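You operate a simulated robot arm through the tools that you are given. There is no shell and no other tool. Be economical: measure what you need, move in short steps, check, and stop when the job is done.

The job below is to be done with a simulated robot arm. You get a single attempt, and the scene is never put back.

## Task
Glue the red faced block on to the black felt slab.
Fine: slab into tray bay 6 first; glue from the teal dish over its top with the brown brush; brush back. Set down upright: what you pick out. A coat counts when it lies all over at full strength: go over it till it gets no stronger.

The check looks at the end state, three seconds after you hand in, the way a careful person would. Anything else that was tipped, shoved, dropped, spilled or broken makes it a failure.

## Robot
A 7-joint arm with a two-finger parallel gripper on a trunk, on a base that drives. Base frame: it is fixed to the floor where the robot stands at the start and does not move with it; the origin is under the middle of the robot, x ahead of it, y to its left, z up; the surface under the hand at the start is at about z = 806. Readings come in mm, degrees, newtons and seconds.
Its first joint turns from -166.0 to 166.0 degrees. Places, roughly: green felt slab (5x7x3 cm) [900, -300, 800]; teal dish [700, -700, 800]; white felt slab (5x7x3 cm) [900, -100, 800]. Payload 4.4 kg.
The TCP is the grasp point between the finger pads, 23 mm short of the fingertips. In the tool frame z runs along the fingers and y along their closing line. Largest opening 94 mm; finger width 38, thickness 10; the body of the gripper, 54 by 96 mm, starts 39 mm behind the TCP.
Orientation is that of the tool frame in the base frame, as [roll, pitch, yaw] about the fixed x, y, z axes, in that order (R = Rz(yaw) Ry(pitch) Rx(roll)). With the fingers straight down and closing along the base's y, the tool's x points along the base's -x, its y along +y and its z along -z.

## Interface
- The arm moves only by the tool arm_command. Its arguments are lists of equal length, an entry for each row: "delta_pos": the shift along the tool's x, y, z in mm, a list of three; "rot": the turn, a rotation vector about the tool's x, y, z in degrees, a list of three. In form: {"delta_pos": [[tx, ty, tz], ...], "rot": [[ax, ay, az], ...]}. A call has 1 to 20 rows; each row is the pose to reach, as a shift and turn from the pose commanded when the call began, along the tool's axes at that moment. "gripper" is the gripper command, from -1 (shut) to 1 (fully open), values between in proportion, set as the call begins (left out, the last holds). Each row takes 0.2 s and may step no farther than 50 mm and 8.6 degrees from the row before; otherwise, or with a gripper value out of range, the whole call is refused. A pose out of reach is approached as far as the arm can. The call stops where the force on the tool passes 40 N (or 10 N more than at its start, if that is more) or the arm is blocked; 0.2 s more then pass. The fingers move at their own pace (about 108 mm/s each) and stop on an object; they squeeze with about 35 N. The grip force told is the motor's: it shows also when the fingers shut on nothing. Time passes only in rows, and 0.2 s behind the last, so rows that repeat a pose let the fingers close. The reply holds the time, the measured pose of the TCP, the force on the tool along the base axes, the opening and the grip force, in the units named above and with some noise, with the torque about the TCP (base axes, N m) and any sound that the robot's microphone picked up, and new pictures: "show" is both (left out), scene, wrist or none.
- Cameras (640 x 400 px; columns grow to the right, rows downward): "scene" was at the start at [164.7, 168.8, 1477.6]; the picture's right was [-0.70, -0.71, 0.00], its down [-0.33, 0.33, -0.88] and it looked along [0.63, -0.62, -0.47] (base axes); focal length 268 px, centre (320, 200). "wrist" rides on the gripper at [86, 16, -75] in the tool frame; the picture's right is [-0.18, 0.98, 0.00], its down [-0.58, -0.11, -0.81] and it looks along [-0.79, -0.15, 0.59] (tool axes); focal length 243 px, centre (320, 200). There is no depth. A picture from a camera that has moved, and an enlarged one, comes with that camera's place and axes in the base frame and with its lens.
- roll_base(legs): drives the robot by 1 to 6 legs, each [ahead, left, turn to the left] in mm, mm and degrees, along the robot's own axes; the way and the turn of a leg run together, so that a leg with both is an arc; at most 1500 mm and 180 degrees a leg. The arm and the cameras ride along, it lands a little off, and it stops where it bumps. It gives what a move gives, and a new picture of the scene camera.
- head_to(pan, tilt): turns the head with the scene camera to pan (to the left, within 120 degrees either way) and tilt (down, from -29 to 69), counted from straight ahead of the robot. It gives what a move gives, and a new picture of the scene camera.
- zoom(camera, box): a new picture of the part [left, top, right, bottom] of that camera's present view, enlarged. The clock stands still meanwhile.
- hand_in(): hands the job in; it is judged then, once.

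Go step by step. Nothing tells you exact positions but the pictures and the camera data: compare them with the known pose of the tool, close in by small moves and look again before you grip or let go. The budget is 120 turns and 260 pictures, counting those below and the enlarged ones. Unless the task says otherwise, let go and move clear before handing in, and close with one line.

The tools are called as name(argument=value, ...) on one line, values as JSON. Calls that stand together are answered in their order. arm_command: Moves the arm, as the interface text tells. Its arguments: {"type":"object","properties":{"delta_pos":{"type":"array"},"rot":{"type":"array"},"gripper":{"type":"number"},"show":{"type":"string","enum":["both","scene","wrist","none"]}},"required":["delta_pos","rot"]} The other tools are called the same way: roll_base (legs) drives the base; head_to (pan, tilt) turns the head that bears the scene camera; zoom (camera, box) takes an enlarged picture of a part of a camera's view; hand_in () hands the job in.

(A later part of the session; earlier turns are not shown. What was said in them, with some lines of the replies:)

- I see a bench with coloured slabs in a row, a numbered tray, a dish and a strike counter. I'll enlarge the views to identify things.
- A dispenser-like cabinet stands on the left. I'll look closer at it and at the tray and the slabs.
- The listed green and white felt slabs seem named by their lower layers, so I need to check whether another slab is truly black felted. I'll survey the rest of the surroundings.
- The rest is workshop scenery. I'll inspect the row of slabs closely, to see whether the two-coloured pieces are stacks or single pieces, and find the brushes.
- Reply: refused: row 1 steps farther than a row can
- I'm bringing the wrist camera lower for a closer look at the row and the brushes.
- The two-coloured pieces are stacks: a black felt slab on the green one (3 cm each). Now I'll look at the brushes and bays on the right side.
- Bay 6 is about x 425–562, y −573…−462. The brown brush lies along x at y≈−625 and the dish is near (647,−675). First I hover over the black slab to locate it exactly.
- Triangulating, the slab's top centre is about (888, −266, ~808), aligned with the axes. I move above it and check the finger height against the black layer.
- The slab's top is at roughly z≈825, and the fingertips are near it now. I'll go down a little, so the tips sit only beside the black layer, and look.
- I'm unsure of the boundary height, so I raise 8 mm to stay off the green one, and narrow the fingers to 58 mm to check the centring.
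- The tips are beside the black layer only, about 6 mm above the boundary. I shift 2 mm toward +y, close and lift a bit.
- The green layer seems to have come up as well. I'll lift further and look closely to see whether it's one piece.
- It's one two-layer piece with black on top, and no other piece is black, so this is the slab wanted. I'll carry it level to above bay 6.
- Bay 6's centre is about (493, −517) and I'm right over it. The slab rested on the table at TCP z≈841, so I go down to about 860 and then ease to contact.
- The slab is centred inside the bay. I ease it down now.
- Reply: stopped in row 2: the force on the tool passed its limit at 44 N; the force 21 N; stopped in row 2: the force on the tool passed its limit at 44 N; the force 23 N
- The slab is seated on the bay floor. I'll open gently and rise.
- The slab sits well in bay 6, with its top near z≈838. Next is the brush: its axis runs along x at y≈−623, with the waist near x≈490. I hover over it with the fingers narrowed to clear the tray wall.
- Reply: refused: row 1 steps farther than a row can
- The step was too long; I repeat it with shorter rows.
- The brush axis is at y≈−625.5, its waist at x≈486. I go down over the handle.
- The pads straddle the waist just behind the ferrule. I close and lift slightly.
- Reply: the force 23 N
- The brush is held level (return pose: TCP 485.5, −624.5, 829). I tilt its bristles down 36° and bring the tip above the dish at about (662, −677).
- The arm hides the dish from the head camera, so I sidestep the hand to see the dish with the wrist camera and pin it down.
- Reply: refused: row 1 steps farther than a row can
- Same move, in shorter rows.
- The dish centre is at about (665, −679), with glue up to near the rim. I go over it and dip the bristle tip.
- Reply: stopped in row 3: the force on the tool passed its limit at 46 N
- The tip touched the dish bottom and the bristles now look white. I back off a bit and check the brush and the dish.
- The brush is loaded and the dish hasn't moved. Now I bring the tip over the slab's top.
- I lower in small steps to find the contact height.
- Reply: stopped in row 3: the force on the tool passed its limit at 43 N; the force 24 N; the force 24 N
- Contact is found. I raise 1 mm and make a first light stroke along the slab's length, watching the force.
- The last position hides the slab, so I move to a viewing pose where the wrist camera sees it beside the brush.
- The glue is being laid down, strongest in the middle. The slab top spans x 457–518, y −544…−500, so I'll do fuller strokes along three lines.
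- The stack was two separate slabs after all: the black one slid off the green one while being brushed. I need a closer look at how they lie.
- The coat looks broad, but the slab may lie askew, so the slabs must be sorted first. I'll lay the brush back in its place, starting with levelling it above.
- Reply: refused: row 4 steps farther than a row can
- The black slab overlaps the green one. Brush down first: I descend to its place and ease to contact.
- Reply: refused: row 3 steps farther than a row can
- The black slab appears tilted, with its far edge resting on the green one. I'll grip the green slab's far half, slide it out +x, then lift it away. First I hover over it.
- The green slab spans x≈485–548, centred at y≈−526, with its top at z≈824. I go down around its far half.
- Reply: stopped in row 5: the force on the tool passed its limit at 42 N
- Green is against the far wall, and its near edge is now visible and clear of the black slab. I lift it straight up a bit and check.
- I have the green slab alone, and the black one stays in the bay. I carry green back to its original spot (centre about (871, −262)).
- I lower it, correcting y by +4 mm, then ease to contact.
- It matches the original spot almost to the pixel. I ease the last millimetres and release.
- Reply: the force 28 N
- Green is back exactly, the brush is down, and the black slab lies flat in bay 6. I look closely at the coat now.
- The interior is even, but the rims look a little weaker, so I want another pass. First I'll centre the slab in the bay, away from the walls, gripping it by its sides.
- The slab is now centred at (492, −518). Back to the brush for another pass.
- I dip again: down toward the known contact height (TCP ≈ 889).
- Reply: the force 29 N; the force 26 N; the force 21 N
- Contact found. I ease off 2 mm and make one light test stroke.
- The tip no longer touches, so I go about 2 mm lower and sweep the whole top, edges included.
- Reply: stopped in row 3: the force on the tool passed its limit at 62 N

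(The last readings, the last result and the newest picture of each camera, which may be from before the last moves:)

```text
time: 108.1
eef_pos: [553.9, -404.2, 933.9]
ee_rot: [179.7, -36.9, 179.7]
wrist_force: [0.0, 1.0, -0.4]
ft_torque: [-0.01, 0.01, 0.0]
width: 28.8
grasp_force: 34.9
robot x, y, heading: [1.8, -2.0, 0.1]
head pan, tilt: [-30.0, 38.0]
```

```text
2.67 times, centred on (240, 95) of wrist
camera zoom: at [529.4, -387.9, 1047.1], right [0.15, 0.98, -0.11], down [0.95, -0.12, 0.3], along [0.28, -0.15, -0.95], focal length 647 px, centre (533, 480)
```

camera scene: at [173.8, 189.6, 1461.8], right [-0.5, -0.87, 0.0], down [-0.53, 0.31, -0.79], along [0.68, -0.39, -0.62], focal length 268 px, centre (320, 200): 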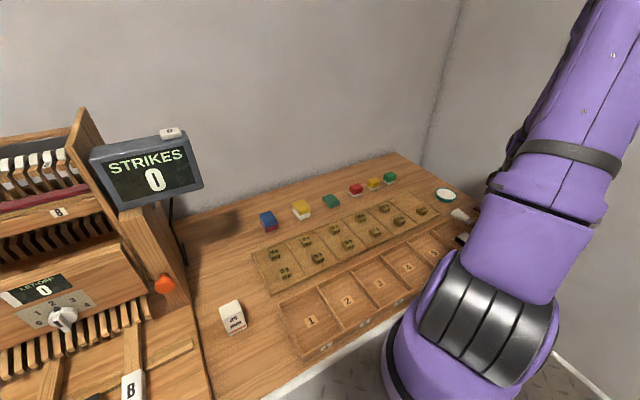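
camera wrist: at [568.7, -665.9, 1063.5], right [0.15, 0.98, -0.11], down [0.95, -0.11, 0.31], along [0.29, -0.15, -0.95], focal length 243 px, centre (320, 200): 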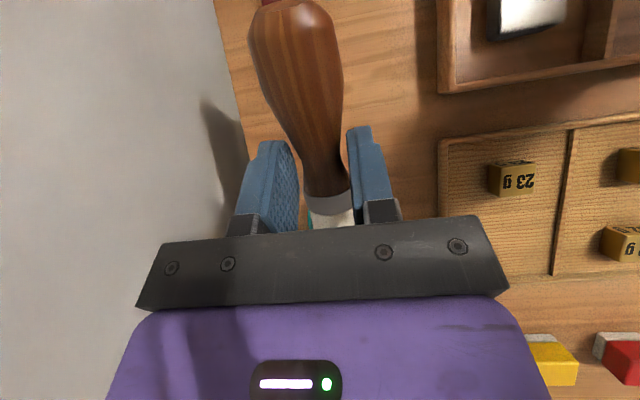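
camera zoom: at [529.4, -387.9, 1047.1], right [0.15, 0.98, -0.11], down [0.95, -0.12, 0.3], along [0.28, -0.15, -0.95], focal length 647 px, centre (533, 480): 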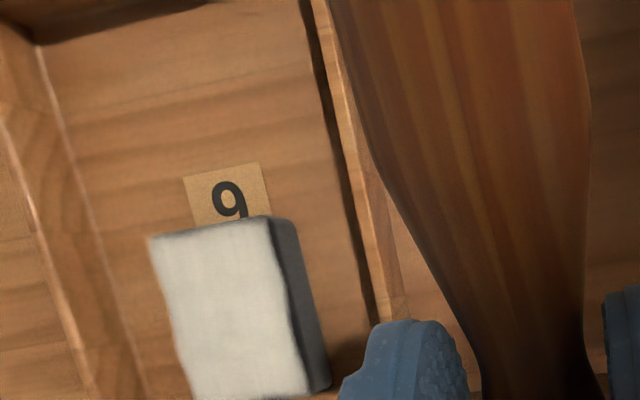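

The tip slipped off the near edge and pushed the slab against the far wall; no harm done. I check the coat closely.

zoom(camera="wrist", box=[165, 95, 261, 175])

arm_command(delta_pos=[[-24, -3, -18], [-48, -6, -36]], rot=[[0, 0, 0], [0, 0, 0]], show="none")

zoom(camera="wrist", box=[150, 60, 270, 135])

```text
5.00 times, centred on (213, 135) of wrist
camera zoom: at [529.4, -387.9, 1047.1], right [0.15, 0.98, -0.11], down [0.95, -0.12, 0.3], along [0.28, -0.15, -0.95], focal length 1213 px, centre (855, 525)
```

zoom: 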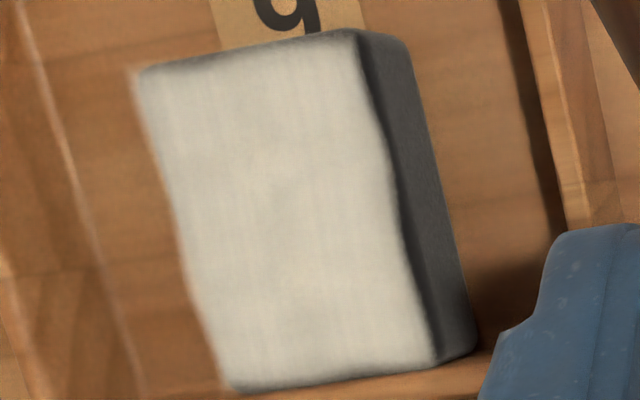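

```text
time: 108.7
eef_pos: [613.2, -412.2, 934.0]
ee_rot: [179.7, -36.9, 179.7]
wrist_force: [-0.2, 0.1, -0.3]
ft_torque: [-0.01, -0.05, 0.01]
width: 28.6
grasp_force: 35.5
robot x, y, heading: [0.5, 0.0, -0.1]
head pan, tilt: [-30.0, 38.0]
```

```text
5.33 times, centred on (210, 98) of wrist
camera zoom: at [588.5, -396.5, 1046.5], right [0.16, 0.98, -0.11], down [0.95, -0.12, 0.29], along [0.28, -0.15, -0.95], focal length 1294 px, centre (907, 747)
```

zoom: 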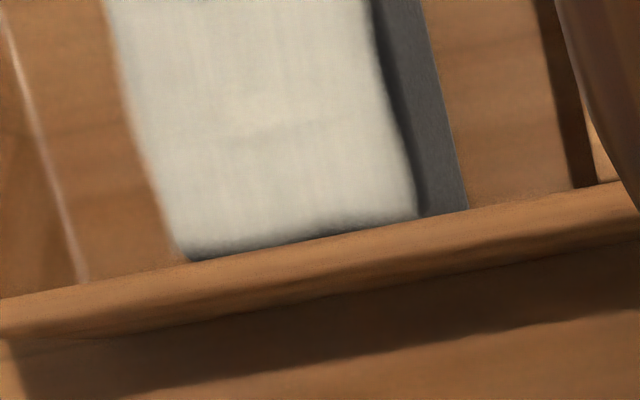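

The coat is almost even; the far half may be slightly weaker. With the slab stopped by the far wall I do forward-only strokes with lifts between.

arm_command(delta_pos=[[24, -21, 22], [48, -42, 44], [72, -63, 66], [96, -84, 90], [116, -104, 117], [116, -104, 117]], rot=[[0, 0, 0], [0, 0, 0], [0, 0, 0], [0, 0, 0], [0, 0, 0], [0, 0, 0]], show="none")

arm_command(delta_pos=[[-3.6, 0, 4.8], [-6, 0, 8], [-7.2, 0, 9.6]], rot=[[0, 0, 0], [0, 0, 0], [0, 0, 0]], show="none")

arm_command(delta_pos=[[-0.6, 0, 0.8], [-1.2, 0, 1.6]], rot=[[0, 0, 0], [0, 0, 0]], show="none")

```text
time: 110.1
eef_pos: [452.8, -515.0, 908.3]
ee_rot: [179.7, -36.9, 179.7]
wrist_force: [-0.1, 0.7, -0.4]
ft_torque: [0.02, -0.01, 0.03]
width: 28.7
grasp_force: 35.2
robot x, y, heading: [0.3, 0.2, -0.1]
head pan, tilt: [-30.0, 38.0]
```

```text
time: 110.9
eef_pos: [452.0, -515.3, 897.7]
ee_rot: [179.7, -37.0, 179.7]
wrist_force: [-0.7, -0.9, 4.7]
ft_torque: [-0.09, -0.24, -0.02]
width: 29.0
grasp_force: 35.5
robot x, y, heading: [-5.4, 3.1, -0.4]
head pan, tilt: [-30.0, 38.0]
```

```text
time: 111.5
eef_pos: [450.3, -514.2, 896.5]
ee_rot: [179.8, -36.9, 179.8]
wrist_force: [0.4, 2.4, 23.9]
ft_torque: [0.01, -1.51, 0.07]
width: 28.9
grasp_force: 35.5
robot x, y, heading: [1.4, 1.2, -0.0]
head pan, tilt: [-30.0, 38.0]
```

arm_command(delta_pos=[[0.6, 0, -0.8], [-27.4, 0, -21.8], [-21.4, 0, -29.8], [6.6, -5, -8.8], [22.6, -11, 3.2], [16.6, -11, 11.2], [-5.8, -11, -5.6], [-27.4, -11, -21.8], [-21.4, -11, -29.8], [6.6, 0, -8.8], [22.6, 10, 3.2], [16.6, 10, 11.2], [-5.8, 10, -5.6], [-27.4, 10, -21.8], [-21.4, 10, -29.8], [6.6, 0, -8.8], [22.6, 0, 3.2], [16.6, 0, 11.2], [-5.8, 0, -5.6], [-27.4, 0, -21.8]], rot=[[0, 0, 0], [0, 0, 0], [0, 0, 0], [0, 0, 0], [0, 0, 0], [0, 0, 0], [0, 0, 0], [0, 0, 0], [0, 0, 0], [0, 0, 0], [0, 0, 0], [0, 0, 0], [0, 0, 0], [0, 0, 0], [0, 0, 0], [0, 0, 0], [0, 0, 0], [0, 0, 0], [0, 0, 0], [0, 0, 0]], show="none")

```text
time: 115.7
eef_pos: [487.9, -514.8, 898.6]
ee_rot: [179.8, -36.9, 179.6]
wrist_force: [0.1, -0.4, 0.2]
ft_torque: [-0.02, -0.11, 0.01]
width: 28.9
grasp_force: 34.4
robot x, y, heading: [-1.1, -0.9, -0.2]
head pan, tilt: [-30.0, 38.0]
```

arm_command(delta_pos=[[4.8, 0, -6.4], [26.4, -5, 9.8], [48.8, -11, 26.6], [42.8, -11, 34.6], [20.4, -11, 17.8], [-1.2, -11, 1.6], [4.8, -11, -6.4], [26.4, 0, 9.8], [48.8, 10, 26.6], [42.8, 10, 34.6], [20.4, 10, 17.8], [-1.2, 10, 1.6], [4.8, 10, -6.4], [26.4, 0, 9.8], [48.8, 0, 26.6], [42.8, 0, 34.6], [20.4, 0, 17.8], [-1.2, 0, 1.6]], rot=[[0, 0, 0], [0, 0, 0], [0, 0, 0], [0, 0, 0], [0, 0, 0], [0, 0, 0], [0, 0, 0], [0, 0, 0], [0, 0, 0], [0, 0, 0], [0, 0, 0], [0, 0, 0], [0, 0, 0], [0, 0, 0], [0, 0, 0], [0, 0, 0], [0, 0, 0], [0, 0, 0]], show="none")

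arm_command(delta_pos=[[12, 0, -16], [6, 30, -45], [-15, 60, -65], [-38, 88, -80], [-62, 112, -92], [-68, 114, -95]], rot=[[0, 0, 0], [0, 0, 0], [0, 0, 0], [0, 0, 0], [0, 0, 0], [0, 0, 0]], show="none")

zoom(camera="wrist", box=[145, 50, 305, 150])

```text
time: 118.1
eef_pos: [446.2, -502.6, 896.1]
ee_rot: [180.0, -37.1, 179.3]
wrist_force: [1.7, 2.4, 17.3]
ft_torque: [0.05, -1.19, 0.14]
width: 28.6
grasp_force: 34.8
robot x, y, heading: [-2.4, 3.8, 0.1]
head pan, tilt: [-30.0, 38.0]
stopped in row 11: the force on the tool passed its limit at 42 N (the readings are from after the stop); the commanded pose is now the measured one
```

```text
time: 119.5
eef_pos: [557.8, -389.8, 932.1]
ee_rot: [179.8, -37.1, 179.4]
wrist_force: [-0.3, -0.1, 0.4]
ft_torque: [-0.01, -0.02, 0.0]
width: 28.8
grasp_force: 34.6
robot x, y, heading: [3.2, -1.2, 0.0]
head pan, tilt: [-30.0, 38.0]
```

```text
4.00 times, centred on (225, 100) of wrist
camera zoom: at [534.3, -374.4, 1043.9], right [0.16, 0.98, -0.11], down [0.95, -0.12, 0.29], along [0.27, -0.15, -0.95], focal length 970 px, centre (700, 600)
```

zoom: 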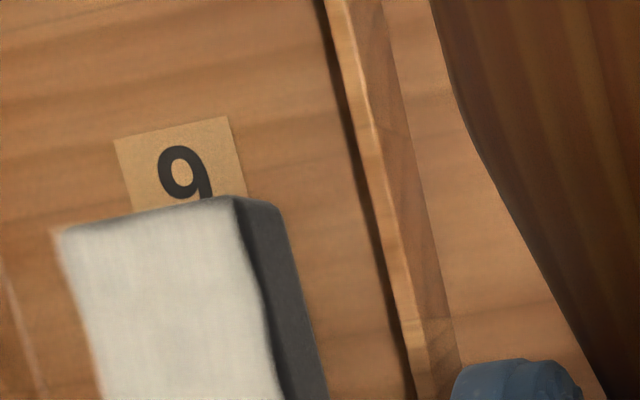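

arm_command(delta_pos=[[-24, -10, -18], [-44, -20, -33], [-44, -20, -33]], rot=[[0, 0, 0], [0, 0, 0], [0, 0, 0]], show="none")

zoom(camera="wrist", box=[150, 50, 310, 150])

```text
time: 120.3
eef_pos: [613.4, -411.3, 929.9]
ee_rot: [179.8, -37.1, 179.3]
wrist_force: [-0.2, -0.2, -1.0]
ft_torque: [0.0, -0.02, -0.02]
width: 28.8
grasp_force: 34.8
robot x, y, heading: [-0.4, 4.1, -0.2]
head pan, tilt: [-30.0, 38.0]
```

```text
4.00 times, centred on (230, 100) of wrist
camera zoom: at [589.0, -396.2, 1042.5], right [0.16, 0.98, -0.11], down [0.95, -0.12, 0.29], along [0.27, -0.15, -0.95], focal length 970 px, centre (680, 600)
```

zoom: 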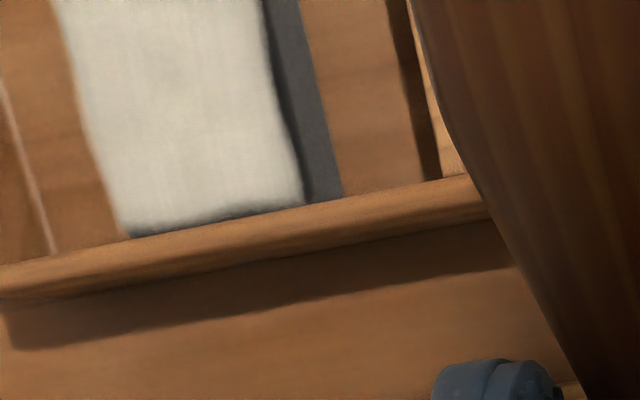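

The coat is now even and full. I return the brush: level it above its spot, then lower.

arm_command(delta_pos=[[15, -27, 0], [30, -54, 3], [46, -81, 10], [62, -108, 18], [78, -135, 26], [94, -162, 35], [110, -190, 45], [121, -212, 52], [121, -212, 52]], rot=[[0, -4, 0], [0, -8, 0], [0, -13, 0], [0, -18, 0], [0, -23, 0], [0, -28, 0], [0, -33, 0], [0, -37.1, 0], [0, -37.1, 0]], show="none")

```text
time: 122.3
eef_pos: [483.0, -622.0, 959.2]
ee_rot: [179.9, -0.1, 179.3]
wrist_force: [0.5, 0.6, -0.8]
ft_torque: [0.02, 0.01, -0.03]
width: 28.6
grasp_force: 35.0
robot x, y, heading: [-2.0, -1.5, -0.4]
head pan, tilt: [-30.0, 38.0]
```

arm_command(delta_pos=[[-2.3, -3.5, 40], [-2.3, -3.5, 80], [-2.3, -3.5, 113], [-2.3, -3.5, 121], [-2.3, -3.5, 125], [-2.3, -3.5, 128]], rot=[[0, 0, -0.7], [0, 0, -0.7], [0, 0, -0.7], [0, 0, -0.7], [0, 0, -0.7], [0, 0, -0.7]], show="none")

arm_command(delta_pos=[[0, 0, 1], [0, 0, 2], [0, 0, 2]], rot=[[0, 0, 0], [0, 0, 0], [0, 0, 0]], show="wrist")

```text
time: 123.7
eef_pos: [487.1, -625.5, 834.3]
ee_rot: [-180.0, 0.1, 180.0]
wrist_force: [2.8, 4.3, 16.4]
ft_torque: [0.1, 1.05, -0.25]
width: 28.7
grasp_force: 34.8
robot x, y, heading: [2.7, -0.8, -0.2]
head pan, tilt: [-30.0, 38.0]
```

```text
time: 124.5
eef_pos: [486.0, -626.5, 832.4]
ee_rot: [-180.0, 0.1, 180.0]
wrist_force: [6.3, 0.6, 15.5]
ft_torque: [0.02, 0.94, -0.1]
width: 28.7
grasp_force: 35.0
robot x, y, heading: [-0.3, -1.9, -0.4]
head pan, tilt: [-30.0, 38.0]
camera wrist: at [398.9, -609.7, 907.3], right [0.18, 0.98, 0.0], down [0.58, -0.11, 0.81], along [0.79, -0.15, -0.59], focal length 243 px, centre (320, 200)
```

wrist: 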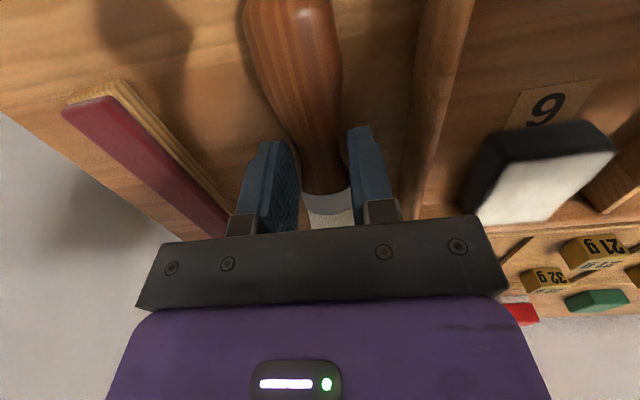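

arm_command(delta_pos=[[0, 0, 1], [0, 0, 2.5], [0, 0, 3.5]], rot=[[0, 0, 0], [0, 0, 0], [0, 0, 0]], show="none")

arm_command(delta_pos=[[0, 0, -1], [0, 0, -1], [0, 0, -1]], rot=[[0, 0, 0], [0, 0, 0], [0, 0, 0]], gripper=-0.17, show="none")

arm_command(delta_pos=[[0, 0, -30], [0, 0, -75], [20, 20, -110], [40, 45, -145], [55, 75, -172], [62, 108, -185], [62, 108, -185]], rot=[[0, 0, 0], [0, 0, 0], [0, 0, 0], [0, 0, 0], [0, 0, 0], [0, 0, 0], [0, 0, 0]], show="wrist")

zoom(camera="wrist", box=[160, 0, 480, 200])

```text
time: 125.3
eef_pos: [485.6, -625.7, 827.8]
ee_rot: [179.8, 0.1, 180.0]
wrist_force: [5.9, -3.0, 16.2]
ft_torque: [-0.06, 0.97, 0.19]
width: 29.1
grasp_force: 35.2
robot x, y, heading: [-0.6, -5.8, -0.1]
head pan, tilt: [-30.0, 38.0]
```

```text
time: 126.1
eef_pos: [485.9, -624.9, 829.6]
ee_rot: [179.9, 0.0, -180.0]
wrist_force: [-0.3, 0.1, 0.2]
ft_torque: [-0.01, 0.01, 0.0]
width: 39.0
grasp_force: 0.1
robot x, y, heading: [0.4, 0.1, 0.1]
head pan, tilt: [-30.0, 38.0]
```

```text
time: 127.7
eef_pos: [423.2, -516.5, 1016.7]
ee_rot: [180.0, 0.0, -180.0]
wrist_force: [1.4, 0.1, 0.1]
ft_torque: [0.01, -0.02, -0.05]
width: 38.8
grasp_force: 0.0
robot x, y, heading: [0.2, -0.7, -0.0]
head pan, tilt: [-30.0, 38.0]
camera wrist: at [337.2, -501.4, 1092.1], right [0.18, 0.98, 0.0], down [0.58, -0.11, 0.81], along [0.79, -0.15, -0.59], focal length 243 px, centre (320, 200)
```

wrist: 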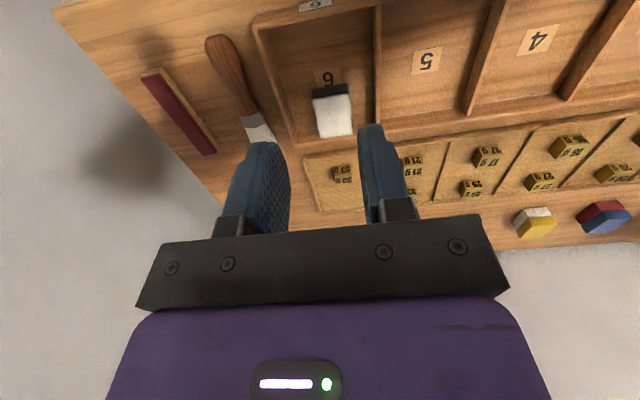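

```text
2.00 times, centred on (320, 100) of wrist
camera zoom: at [337.2, -501.4, 1092.1], right [0.18, 0.98, 0.0], down [0.58, -0.11, 0.81], along [0.79, -0.15, -0.59], focal length 485 px, centre (320, 400)
```

zoom: 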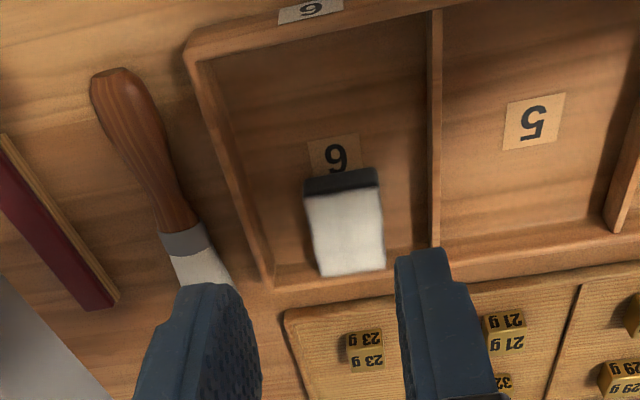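

The brush is back, and the slab (top centre about (522, −519)) is coated in bay 6. Now for the red block near (868, −380): I hover over it.

arm_command(delta_pos=[[-42, 13, 0], [-84, 26, 0], [-126, 39, 0], [-168, 52, 0], [-210, 65, 5], [-252, 78, 20], [-294, 91, 35], [-336, 104, 50], [-378, 117, 65], [-415, 130, 80], [-440, 138, 90], [-440, 138, 90]], rot=[[0, 0, 0], [0, 0, 0], [0, 0, 0], [0, 0, 0], [0, 0, 0], [0, 0, 0], [0, 0, 0], [0, 0, 0], [0, 0, 0], [0, 0, 0], [0, 0, 0], [0, 0, 0]], gripper=0.6, show="wrist")

zoom(camera="wrist", box=[200, 0, 440, 150])

```text
time: 130.3
eef_pos: [863.2, -375.6, 925.2]
ee_rot: [180.0, 0.0, -180.0]
wrist_force: [0.8, -0.8, 1.0]
ft_torque: [-0.02, -0.02, 0.03]
width: 75.3
grasp_force: 0.0
robot x, y, heading: [1.4, -0.4, -0.1]
head pan, tilt: [-30.0, 38.0]
camera wrist: at [776.3, -360.4, 1000.5], right [0.18, 0.98, 0.0], down [0.58, -0.11, 0.81], along [0.79, -0.15, -0.59], focal length 243 px, centre (320, 200)
```

wrist: 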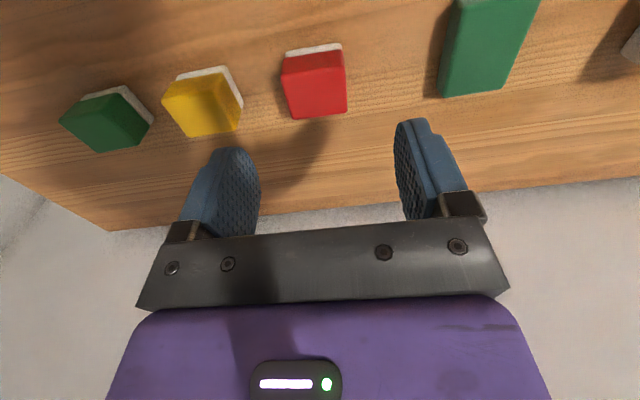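

```text
2.67 times, centred on (320, 75) of wrist
camera zoom: at [776.3, -360.4, 1000.5], right [0.18, 0.98, 0.0], down [0.58, -0.11, 0.81], along [0.79, -0.15, -0.59], focal length 647 px, centre (320, 533)
```

zoom: 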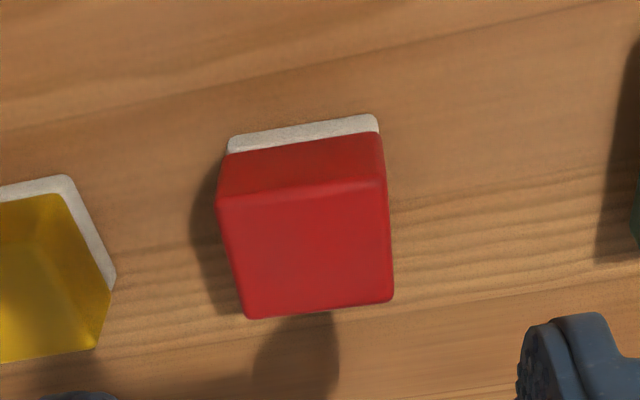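

The red block is about 41 × 33 × 36 mm, centred at (867, −380). I go down and grip only the red part first, to see whether the white base belongs to it.

arm_command(delta_pos=[[-3.6, -4.6, 30], [-3.6, -4.6, 65], [-3.6, -4.6, 82], [-3.6, -4.6, 82]], rot=[[0, 0, 0], [0, 0, 0], [0, 0, 0], [0, 0, 0]], gripper=0.3, show="wrist")

zoom(camera="wrist", box=[200, 60, 440, 230])

zoom(camera="scene", box=[325, 165, 389, 205])

```text
time: 131.3
eef_pos: [866.9, -384.3, 842.2]
ee_rot: [179.9, -0.1, 180.0]
wrist_force: [0.5, -0.8, -0.2]
ft_torque: [-0.03, -0.01, 0.05]
width: 61.3
grasp_force: 0.0
robot x, y, heading: [0.7, -1.9, -0.2]
head pan, tilt: [-30.0, 38.0]
camera wrist: at [779.6, -368.4, 918.1], right [0.18, 0.98, 0.0], down [0.58, -0.11, 0.81], along [0.79, -0.15, -0.59], focal length 243 px, centre (320, 200)
```

wrist: 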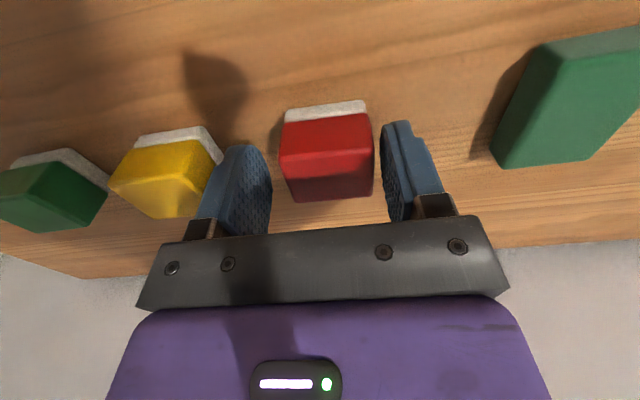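

```text
2.35 times, centred on (320, 145) of wrist
camera zoom: at [779.6, -368.4, 918.1], right [0.18, 0.98, 0.0], down [0.58, -0.11, 0.81], along [0.79, -0.15, -0.59], focal length 571 px, centre (320, 329)
```

zoom: 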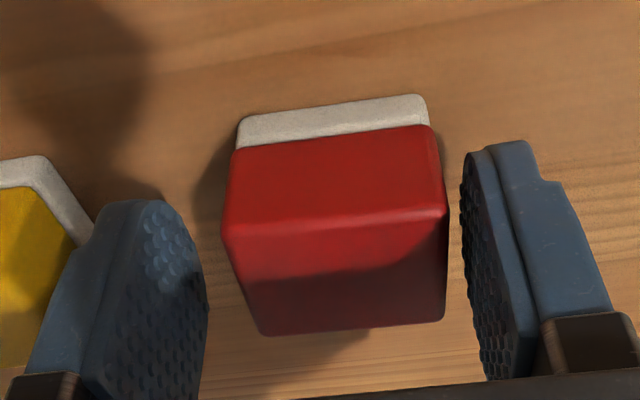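

```text
10.00 times, centred on (357, 185) of scene
camera zoom: at [173.3, 189.6, 1461.8], right [-0.5, -0.87, 0.0], down [-0.53, 0.31, -0.79], along [0.68, -0.39, -0.62], focal length 2683 px, centre (-50, 350)
```

zoom: 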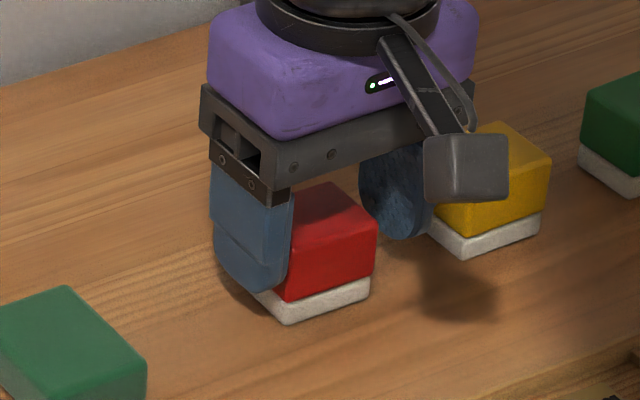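

arm_command(delta_pos=[[0, 2, -1], [0, 2, -1], [0, 2, -1], [0, 2, -1]], rot=[[0, 0, 0], [0, 0, 0], [0, 0, 0], [0, 0, 0]], gripper=-1, show="none")

arm_command(delta_pos=[[0, 0, -10], [0, 0, -25], [0, 0, -25]], rot=[[0, 0, 0], [0, 0, 0], [0, 0, 0]], show="wrist")

zoom(camera="scene", box=[325, 165, 389, 205])

zoom(camera="wrist", box=[200, 40, 440, 210])

```text
time: 132.3
eef_pos: [866.2, -380.8, 843.0]
ee_rot: [180.0, 0.0, -179.9]
wrist_force: [-0.5, 0.5, 0.3]
ft_torque: [0.01, 0.01, -0.05]
width: 43.1
grasp_force: 34.6
robot x, y, heading: [-1.7, 0.9, 0.1]
head pan, tilt: [-30.0, 38.0]
```

```text
time: 133.1
eef_pos: [865.3, -380.8, 868.8]
ee_rot: [180.0, 0.1, -179.9]
wrist_force: [0.3, -1.2, -0.2]
ft_torque: [0.0, 0.02, 0.01]
width: 43.0
grasp_force: 34.3
robot x, y, heading: [-2.8, 3.4, -0.4]
head pan, tilt: [-30.0, 38.0]
camera wrist: at [779.3, -366.2, 944.2], right [0.18, 0.98, 0.0], down [0.58, -0.11, 0.81], along [0.79, -0.15, -0.59], focal length 243 px, centre (320, 200)
```

wrist: 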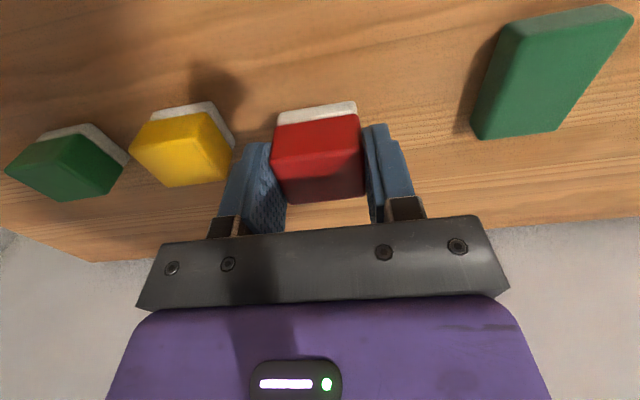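

```text
10.00 times, centred on (357, 185) of scene
camera zoom: at [173.5, 189.5, 1461.8], right [-0.5, -0.87, 0.0], down [-0.53, 0.31, -0.79], along [0.68, -0.39, -0.62], focal length 2683 px, centre (-50, 350)
```

zoom: 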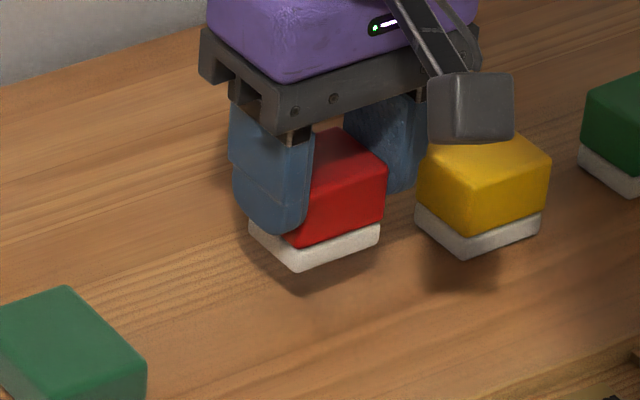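

```text
2.35 times, centred on (320, 125) of wrist
camera zoom: at [779.3, -366.2, 944.2], right [0.18, 0.98, 0.0], down [0.58, -0.11, 0.81], along [0.79, -0.15, -0.59], focal length 571 px, centre (320, 376)
```

zoom: 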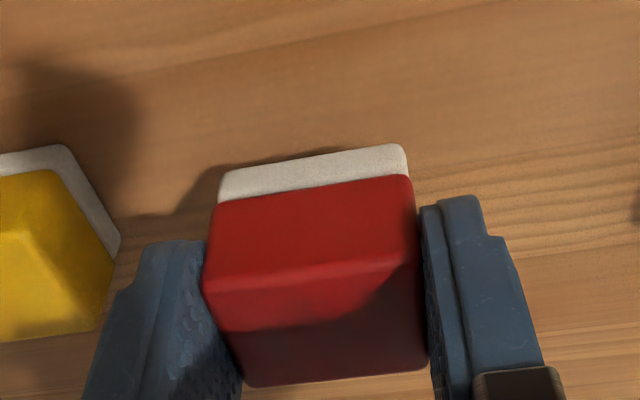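

The white base belongs to the block. I carry it up and over to bay 6.

arm_command(delta_pos=[[5, 0, -45], [25, -6, -80], [65, -22, -95], [105, -38, -95], [145, -54, -95], [185, -72, -95], [225, -90, -95], [265, -106, -95], [305, -122, -90], [335, -136, -82], [343, -138, -80], [343, -138, -80]], rot=[[0, 0, 0], [0, 0, 0], [0, 0, 0], [0, 0, 0], [0, 0, 0], [0, 0, 0], [0, 0, 0], [0, 0, 0], [0, 0, 0], [0, 0, 0], [0, 0, 0], [0, 0, 0]], show="wrist")

zoom(camera="wrist", box=[160, 0, 480, 200])

```text
time: 135.7
eef_pos: [522.5, -518.3, 947.0]
ee_rot: [179.9, 0.0, -179.9]
wrist_force: [-0.3, 0.4, -0.5]
ft_torque: [0.01, 0.01, 0.04]
width: 42.9
grasp_force: 35.3
robot x, y, heading: [2.6, 0.5, -0.1]
head pan, tilt: [-30.0, 38.0]
camera wrist: at [436.4, -503.0, 1022.3], right [0.18, 0.98, 0.0], down [0.58, -0.11, 0.81], along [0.79, -0.15, -0.59], focal length 243 px, centre (320, 200)
```

wrist: 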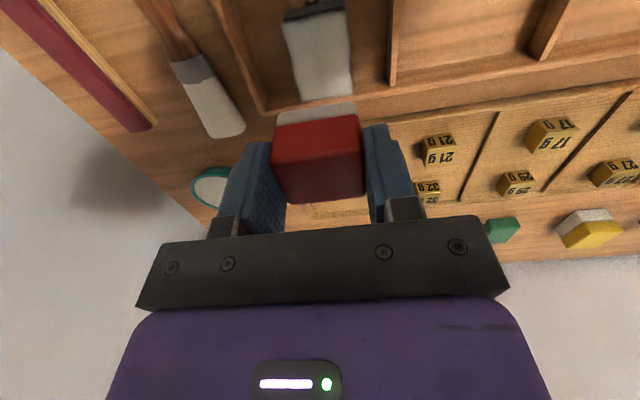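

```text
2.00 times, centred on (320, 100) of wrist
camera zoom: at [436.4, -503.0, 1022.3], right [0.18, 0.98, 0.0], down [0.58, -0.11, 0.81], along [0.79, -0.15, -0.59], focal length 485 px, centre (320, 400)
```

zoom: 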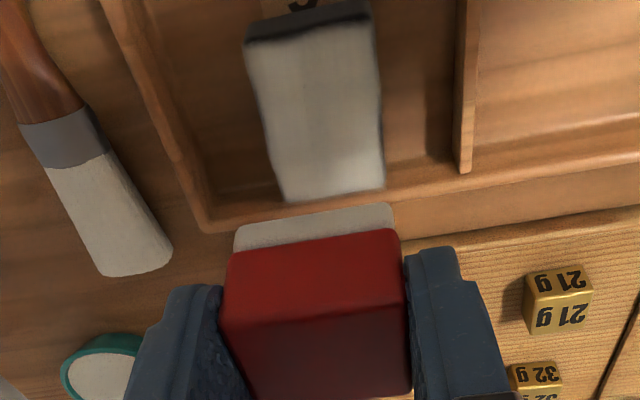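

The slab is centred at (522, −518), right under the block. I lower close to contact and check.

arm_command(delta_pos=[[0, 0, 35], [0, 0, 62], [0, 0, 74], [0, 0, 76]], rot=[[0, 0, 0], [0, 0, 0], [0, 0, 0], [0, 0, 0]], show="wrist")

zoom(camera="wrist", box=[200, 40, 440, 190])

```text
time: 136.7
eef_pos: [522.0, -518.8, 873.5]
ee_rot: [180.0, 0.0, -180.0]
wrist_force: [0.0, -0.3, 0.5]
ft_torque: [-0.02, 0.03, 0.01]
width: 42.8
grasp_force: 35.4
robot x, y, heading: [-2.1, 2.4, -0.3]
head pan, tilt: [-30.0, 38.0]
camera wrist: at [436.5, -504.2, 947.6], right [0.18, 0.98, 0.0], down [0.58, -0.11, 0.81], along [0.79, -0.15, -0.59], focal length 243 px, centre (320, 200)
```

wrist: 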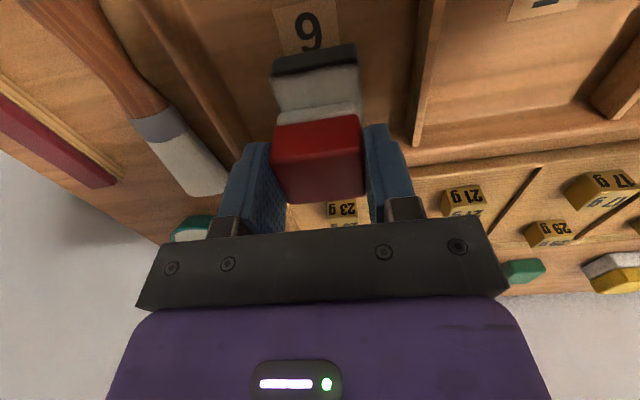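

```text
2.67 times, centred on (320, 115) of wrist
camera zoom: at [436.5, -504.2, 947.6], right [0.18, 0.98, 0.0], down [0.58, -0.11, 0.81], along [0.79, -0.15, -0.59], focal length 647 px, centre (320, 427)
```

zoom: 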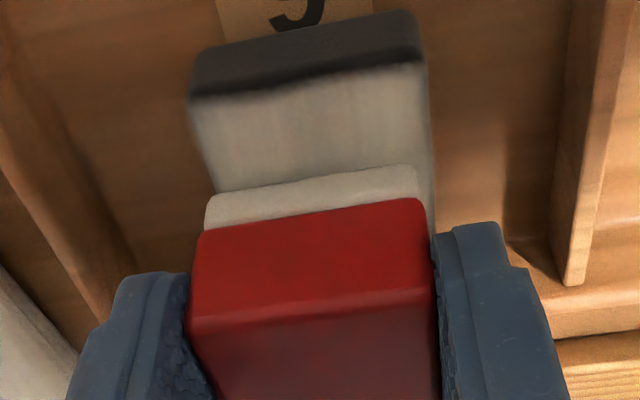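

The block looks a few mm toward the far side, so I shift −5 mm in x and +2.5 mm in y, then ease down to contact.

arm_command(delta_pos=[[5, 2.5, 0], [5, 2.5, 2], [5, 2.5, 4], [5, 2.5, 6], [5, 2.5, 7.5]], rot=[[0, 0, 0], [0, 0, 0], [0, 0, 0], [0, 0, 0], [0, 0, 0]], show="none")

arm_command(delta_pos=[[0, 0, 1], [0, 0, 2], [0, 0, 2]], rot=[[0, 0, 0], [0, 0, 0], [0, 0, 0]], show="wrist")

zoom(camera="wrist", box=[200, 40, 440, 190])

```text
time: 137.9
eef_pos: [518.6, -516.2, 864.9]
ee_rot: [-179.9, 0.1, 180.0]
wrist_force: [-1.5, 0.2, 35.5]
ft_torque: [-0.01, -0.01, -0.04]
width: 43.2
grasp_force: 35.5
robot x, y, heading: [3.0, 1.7, -0.1]
head pan, tilt: [-30.0, 38.0]
```

```text
time: 138.7
eef_pos: [518.0, -517.3, 864.3]
ee_rot: [-180.0, 0.0, -180.0]
wrist_force: [1.6, -2.4, 37.4]
ft_torque: [-0.11, -0.18, -0.01]
width: 43.2
grasp_force: 34.5
robot x, y, heading: [-4.0, 2.3, -0.1]
head pan, tilt: [-30.0, 38.0]
camera wrist: at [432.0, -501.2, 938.6], right [0.18, 0.98, 0.0], down [0.58, -0.11, 0.81], along [0.79, -0.15, -0.59], focal length 243 px, centre (320, 200)
```

wrist: 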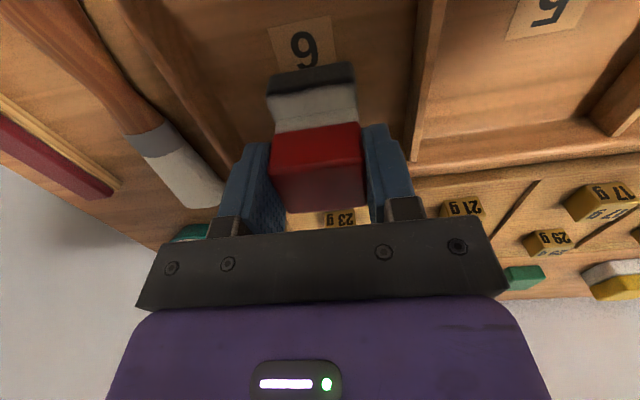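

```text
2.67 times, centred on (320, 115) of wrist
camera zoom: at [432.0, -501.2, 938.6], right [0.18, 0.98, 0.0], down [0.58, -0.11, 0.81], along [0.79, -0.15, -0.59], focal length 647 px, centre (320, 427)
```

zoom: 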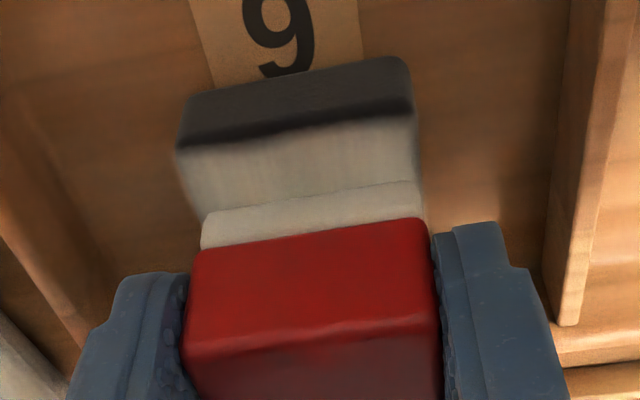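

The block is seated on the slab. I hold the press briefly, then let go and rise.

arm_command(delta_pos=[[0, 0, 0], [0, 0, 0], [0, 0, 0], [0, 0, 0], [0, 0, 0], [0, 0, 0], [0, 0, 0], [0, 0, 0], [0, 0, 0], [0, 0, 0]], rot=[[0, 0, 0], [0, 0, 0], [0, 0, 0], [0, 0, 0], [0, 0, 0], [0, 0, 0], [0, 0, 0], [0, 0, 0], [0, 0, 0], [0, 0, 0]], show="none")

arm_command(delta_pos=[[0, 0, -2], [0, 0, -2], [0, 0, -2]], rot=[[0, 0, 0], [0, 0, 0], [0, 0, 0]], gripper=0.3, show="none")

arm_command(delta_pos=[[0, 0, -35], [0, 0, -75], [30, 0, -110], [65, 0, -140], [95, 0, -150], [95, 0, -150]], rot=[[0, 0, 0], [0, 0, 0], [0, 0, 0], [0, 0, 0], [0, 0, 0], [0, 0, 0]], show="both")

zoom(camera="wrist", box=[160, 0, 480, 200])

```text
time: 140.9
eef_pos: [519.1, -517.5, 863.1]
ee_rot: [179.9, 0.1, -179.9]
wrist_force: [-0.5, 1.4, 29.8]
ft_torque: [-0.03, -0.06, 0.0]
width: 43.0
grasp_force: 34.5
robot x, y, heading: [-1.0, 0.2, 0.1]
head pan, tilt: [-30.0, 38.0]
```

```text
time: 141.7
eef_pos: [519.3, -516.6, 865.1]
ee_rot: [179.9, 0.1, 179.9]
wrist_force: [-0.5, 0.5, -0.5]
ft_torque: [-0.01, -0.02, -0.05]
width: 61.2
grasp_force: 0.1
robot x, y, heading: [-5.0, -2.9, 0.0]
head pan, tilt: [-30.0, 38.0]
```

```text
time: 143.1
eef_pos: [424.0, -517.4, 1015.7]
ee_rot: [179.8, -0.1, 180.0]
wrist_force: [0.1, -0.6, 0.9]
ft_torque: [0.0, 0.0, -0.01]
width: 61.1
grasp_force: 0.0
robot x, y, heading: [-1.2, -0.7, -0.2]
head pan, tilt: [-30.0, 38.0]
camera scene: at [173.5, 189.5, 1461.8], right [-0.5, -0.87, 0.0], down [-0.53, 0.31, -0.79], along [0.68, -0.39, -0.62], focal length 268 px, centre (320, 200)
camera wrist: at [336.2, -502.5, 1090.8], right [0.18, 0.98, 0.0], down [0.58, -0.11, 0.81], along [0.79, -0.15, -0.59], focal length 243 px, centre (320, 200)
```

scene: 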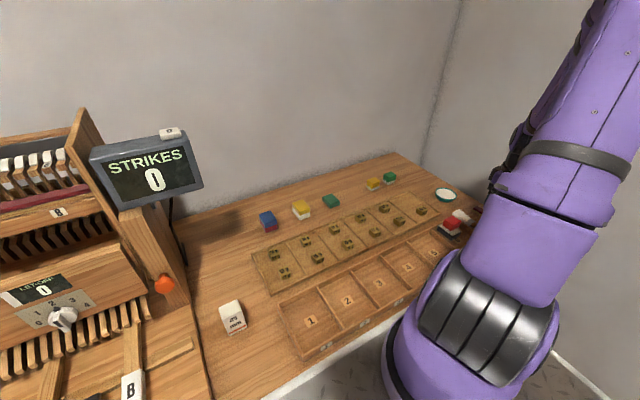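
wrist: 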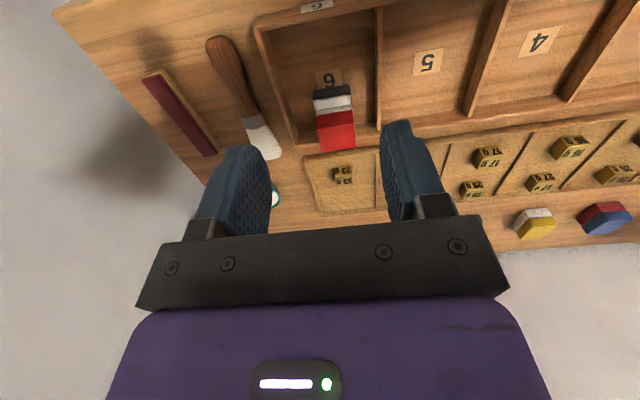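

```text
2.00 times, centred on (320, 100) of wrist
camera zoom: at [336.2, -502.5, 1090.8], right [0.18, 0.98, 0.0], down [0.58, -0.11, 0.81], along [0.79, -0.15, -0.59], focal length 485 px, centre (320, 400)
```

zoom: 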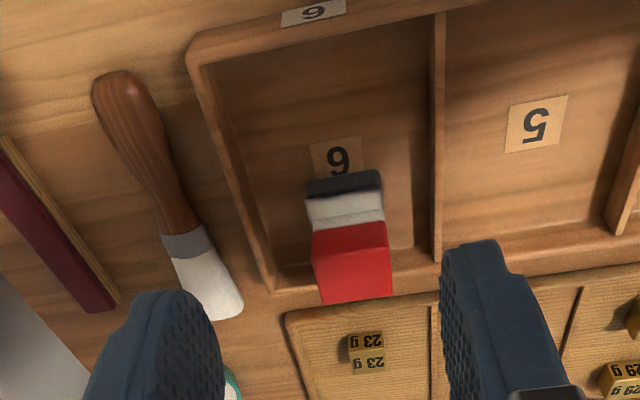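

zoom(camera="scene", box=[400, 170, 496, 250])

zoom(camera="scene", box=[240, 160, 448, 290])

```text
5.00 times, centred on (448, 210) of scene
camera zoom: at [173.5, 189.5, 1461.8], right [-0.5, -0.87, 0.0], down [-0.53, 0.31, -0.79], along [0.68, -0.39, -0.62], focal length 1341 px, centre (-320, 150)
```

zoom: 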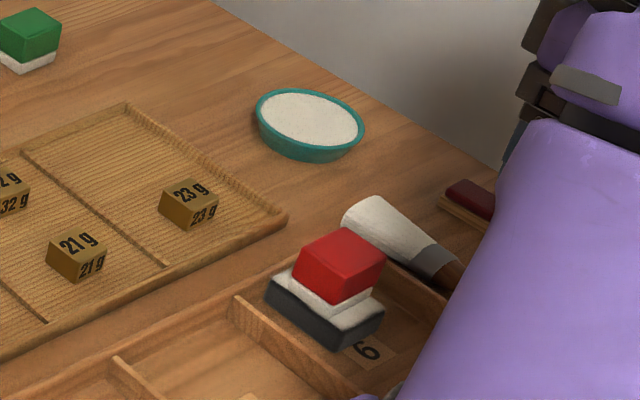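

```text
3.08 times, centred on (344, 225) of scene
camera zoom: at [173.5, 189.5, 1461.8], right [-0.5, -0.87, 0.0], down [-0.53, 0.31, -0.79], along [0.68, -0.39, -0.62], focal length 825 px, centre (246, 123)
```

zoom: 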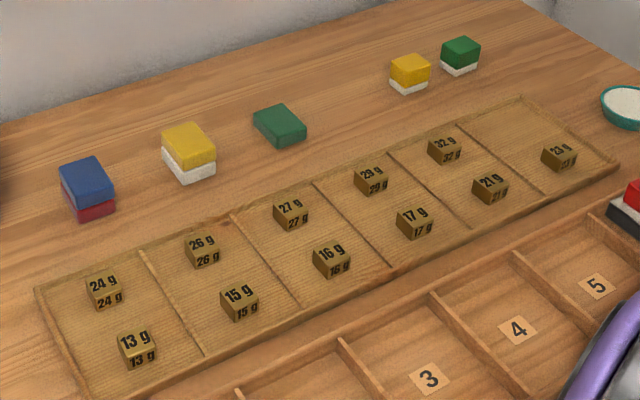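

The block sits upright and centred on the glued black slab in bay 6. The brush is back in its place, the green slab is at its original spot, and everything else is where it was, so I hand in.

hand_in()

```text
The job is handed in.
```

I glued the red faced block upright on the black felt slab in bay 6 and laid the brown brush back in its place. The black slab came up stacked on the green one, so both went into the bay at first. While I brushed, the black slab slid off, and I set the green slab back in its original spot.
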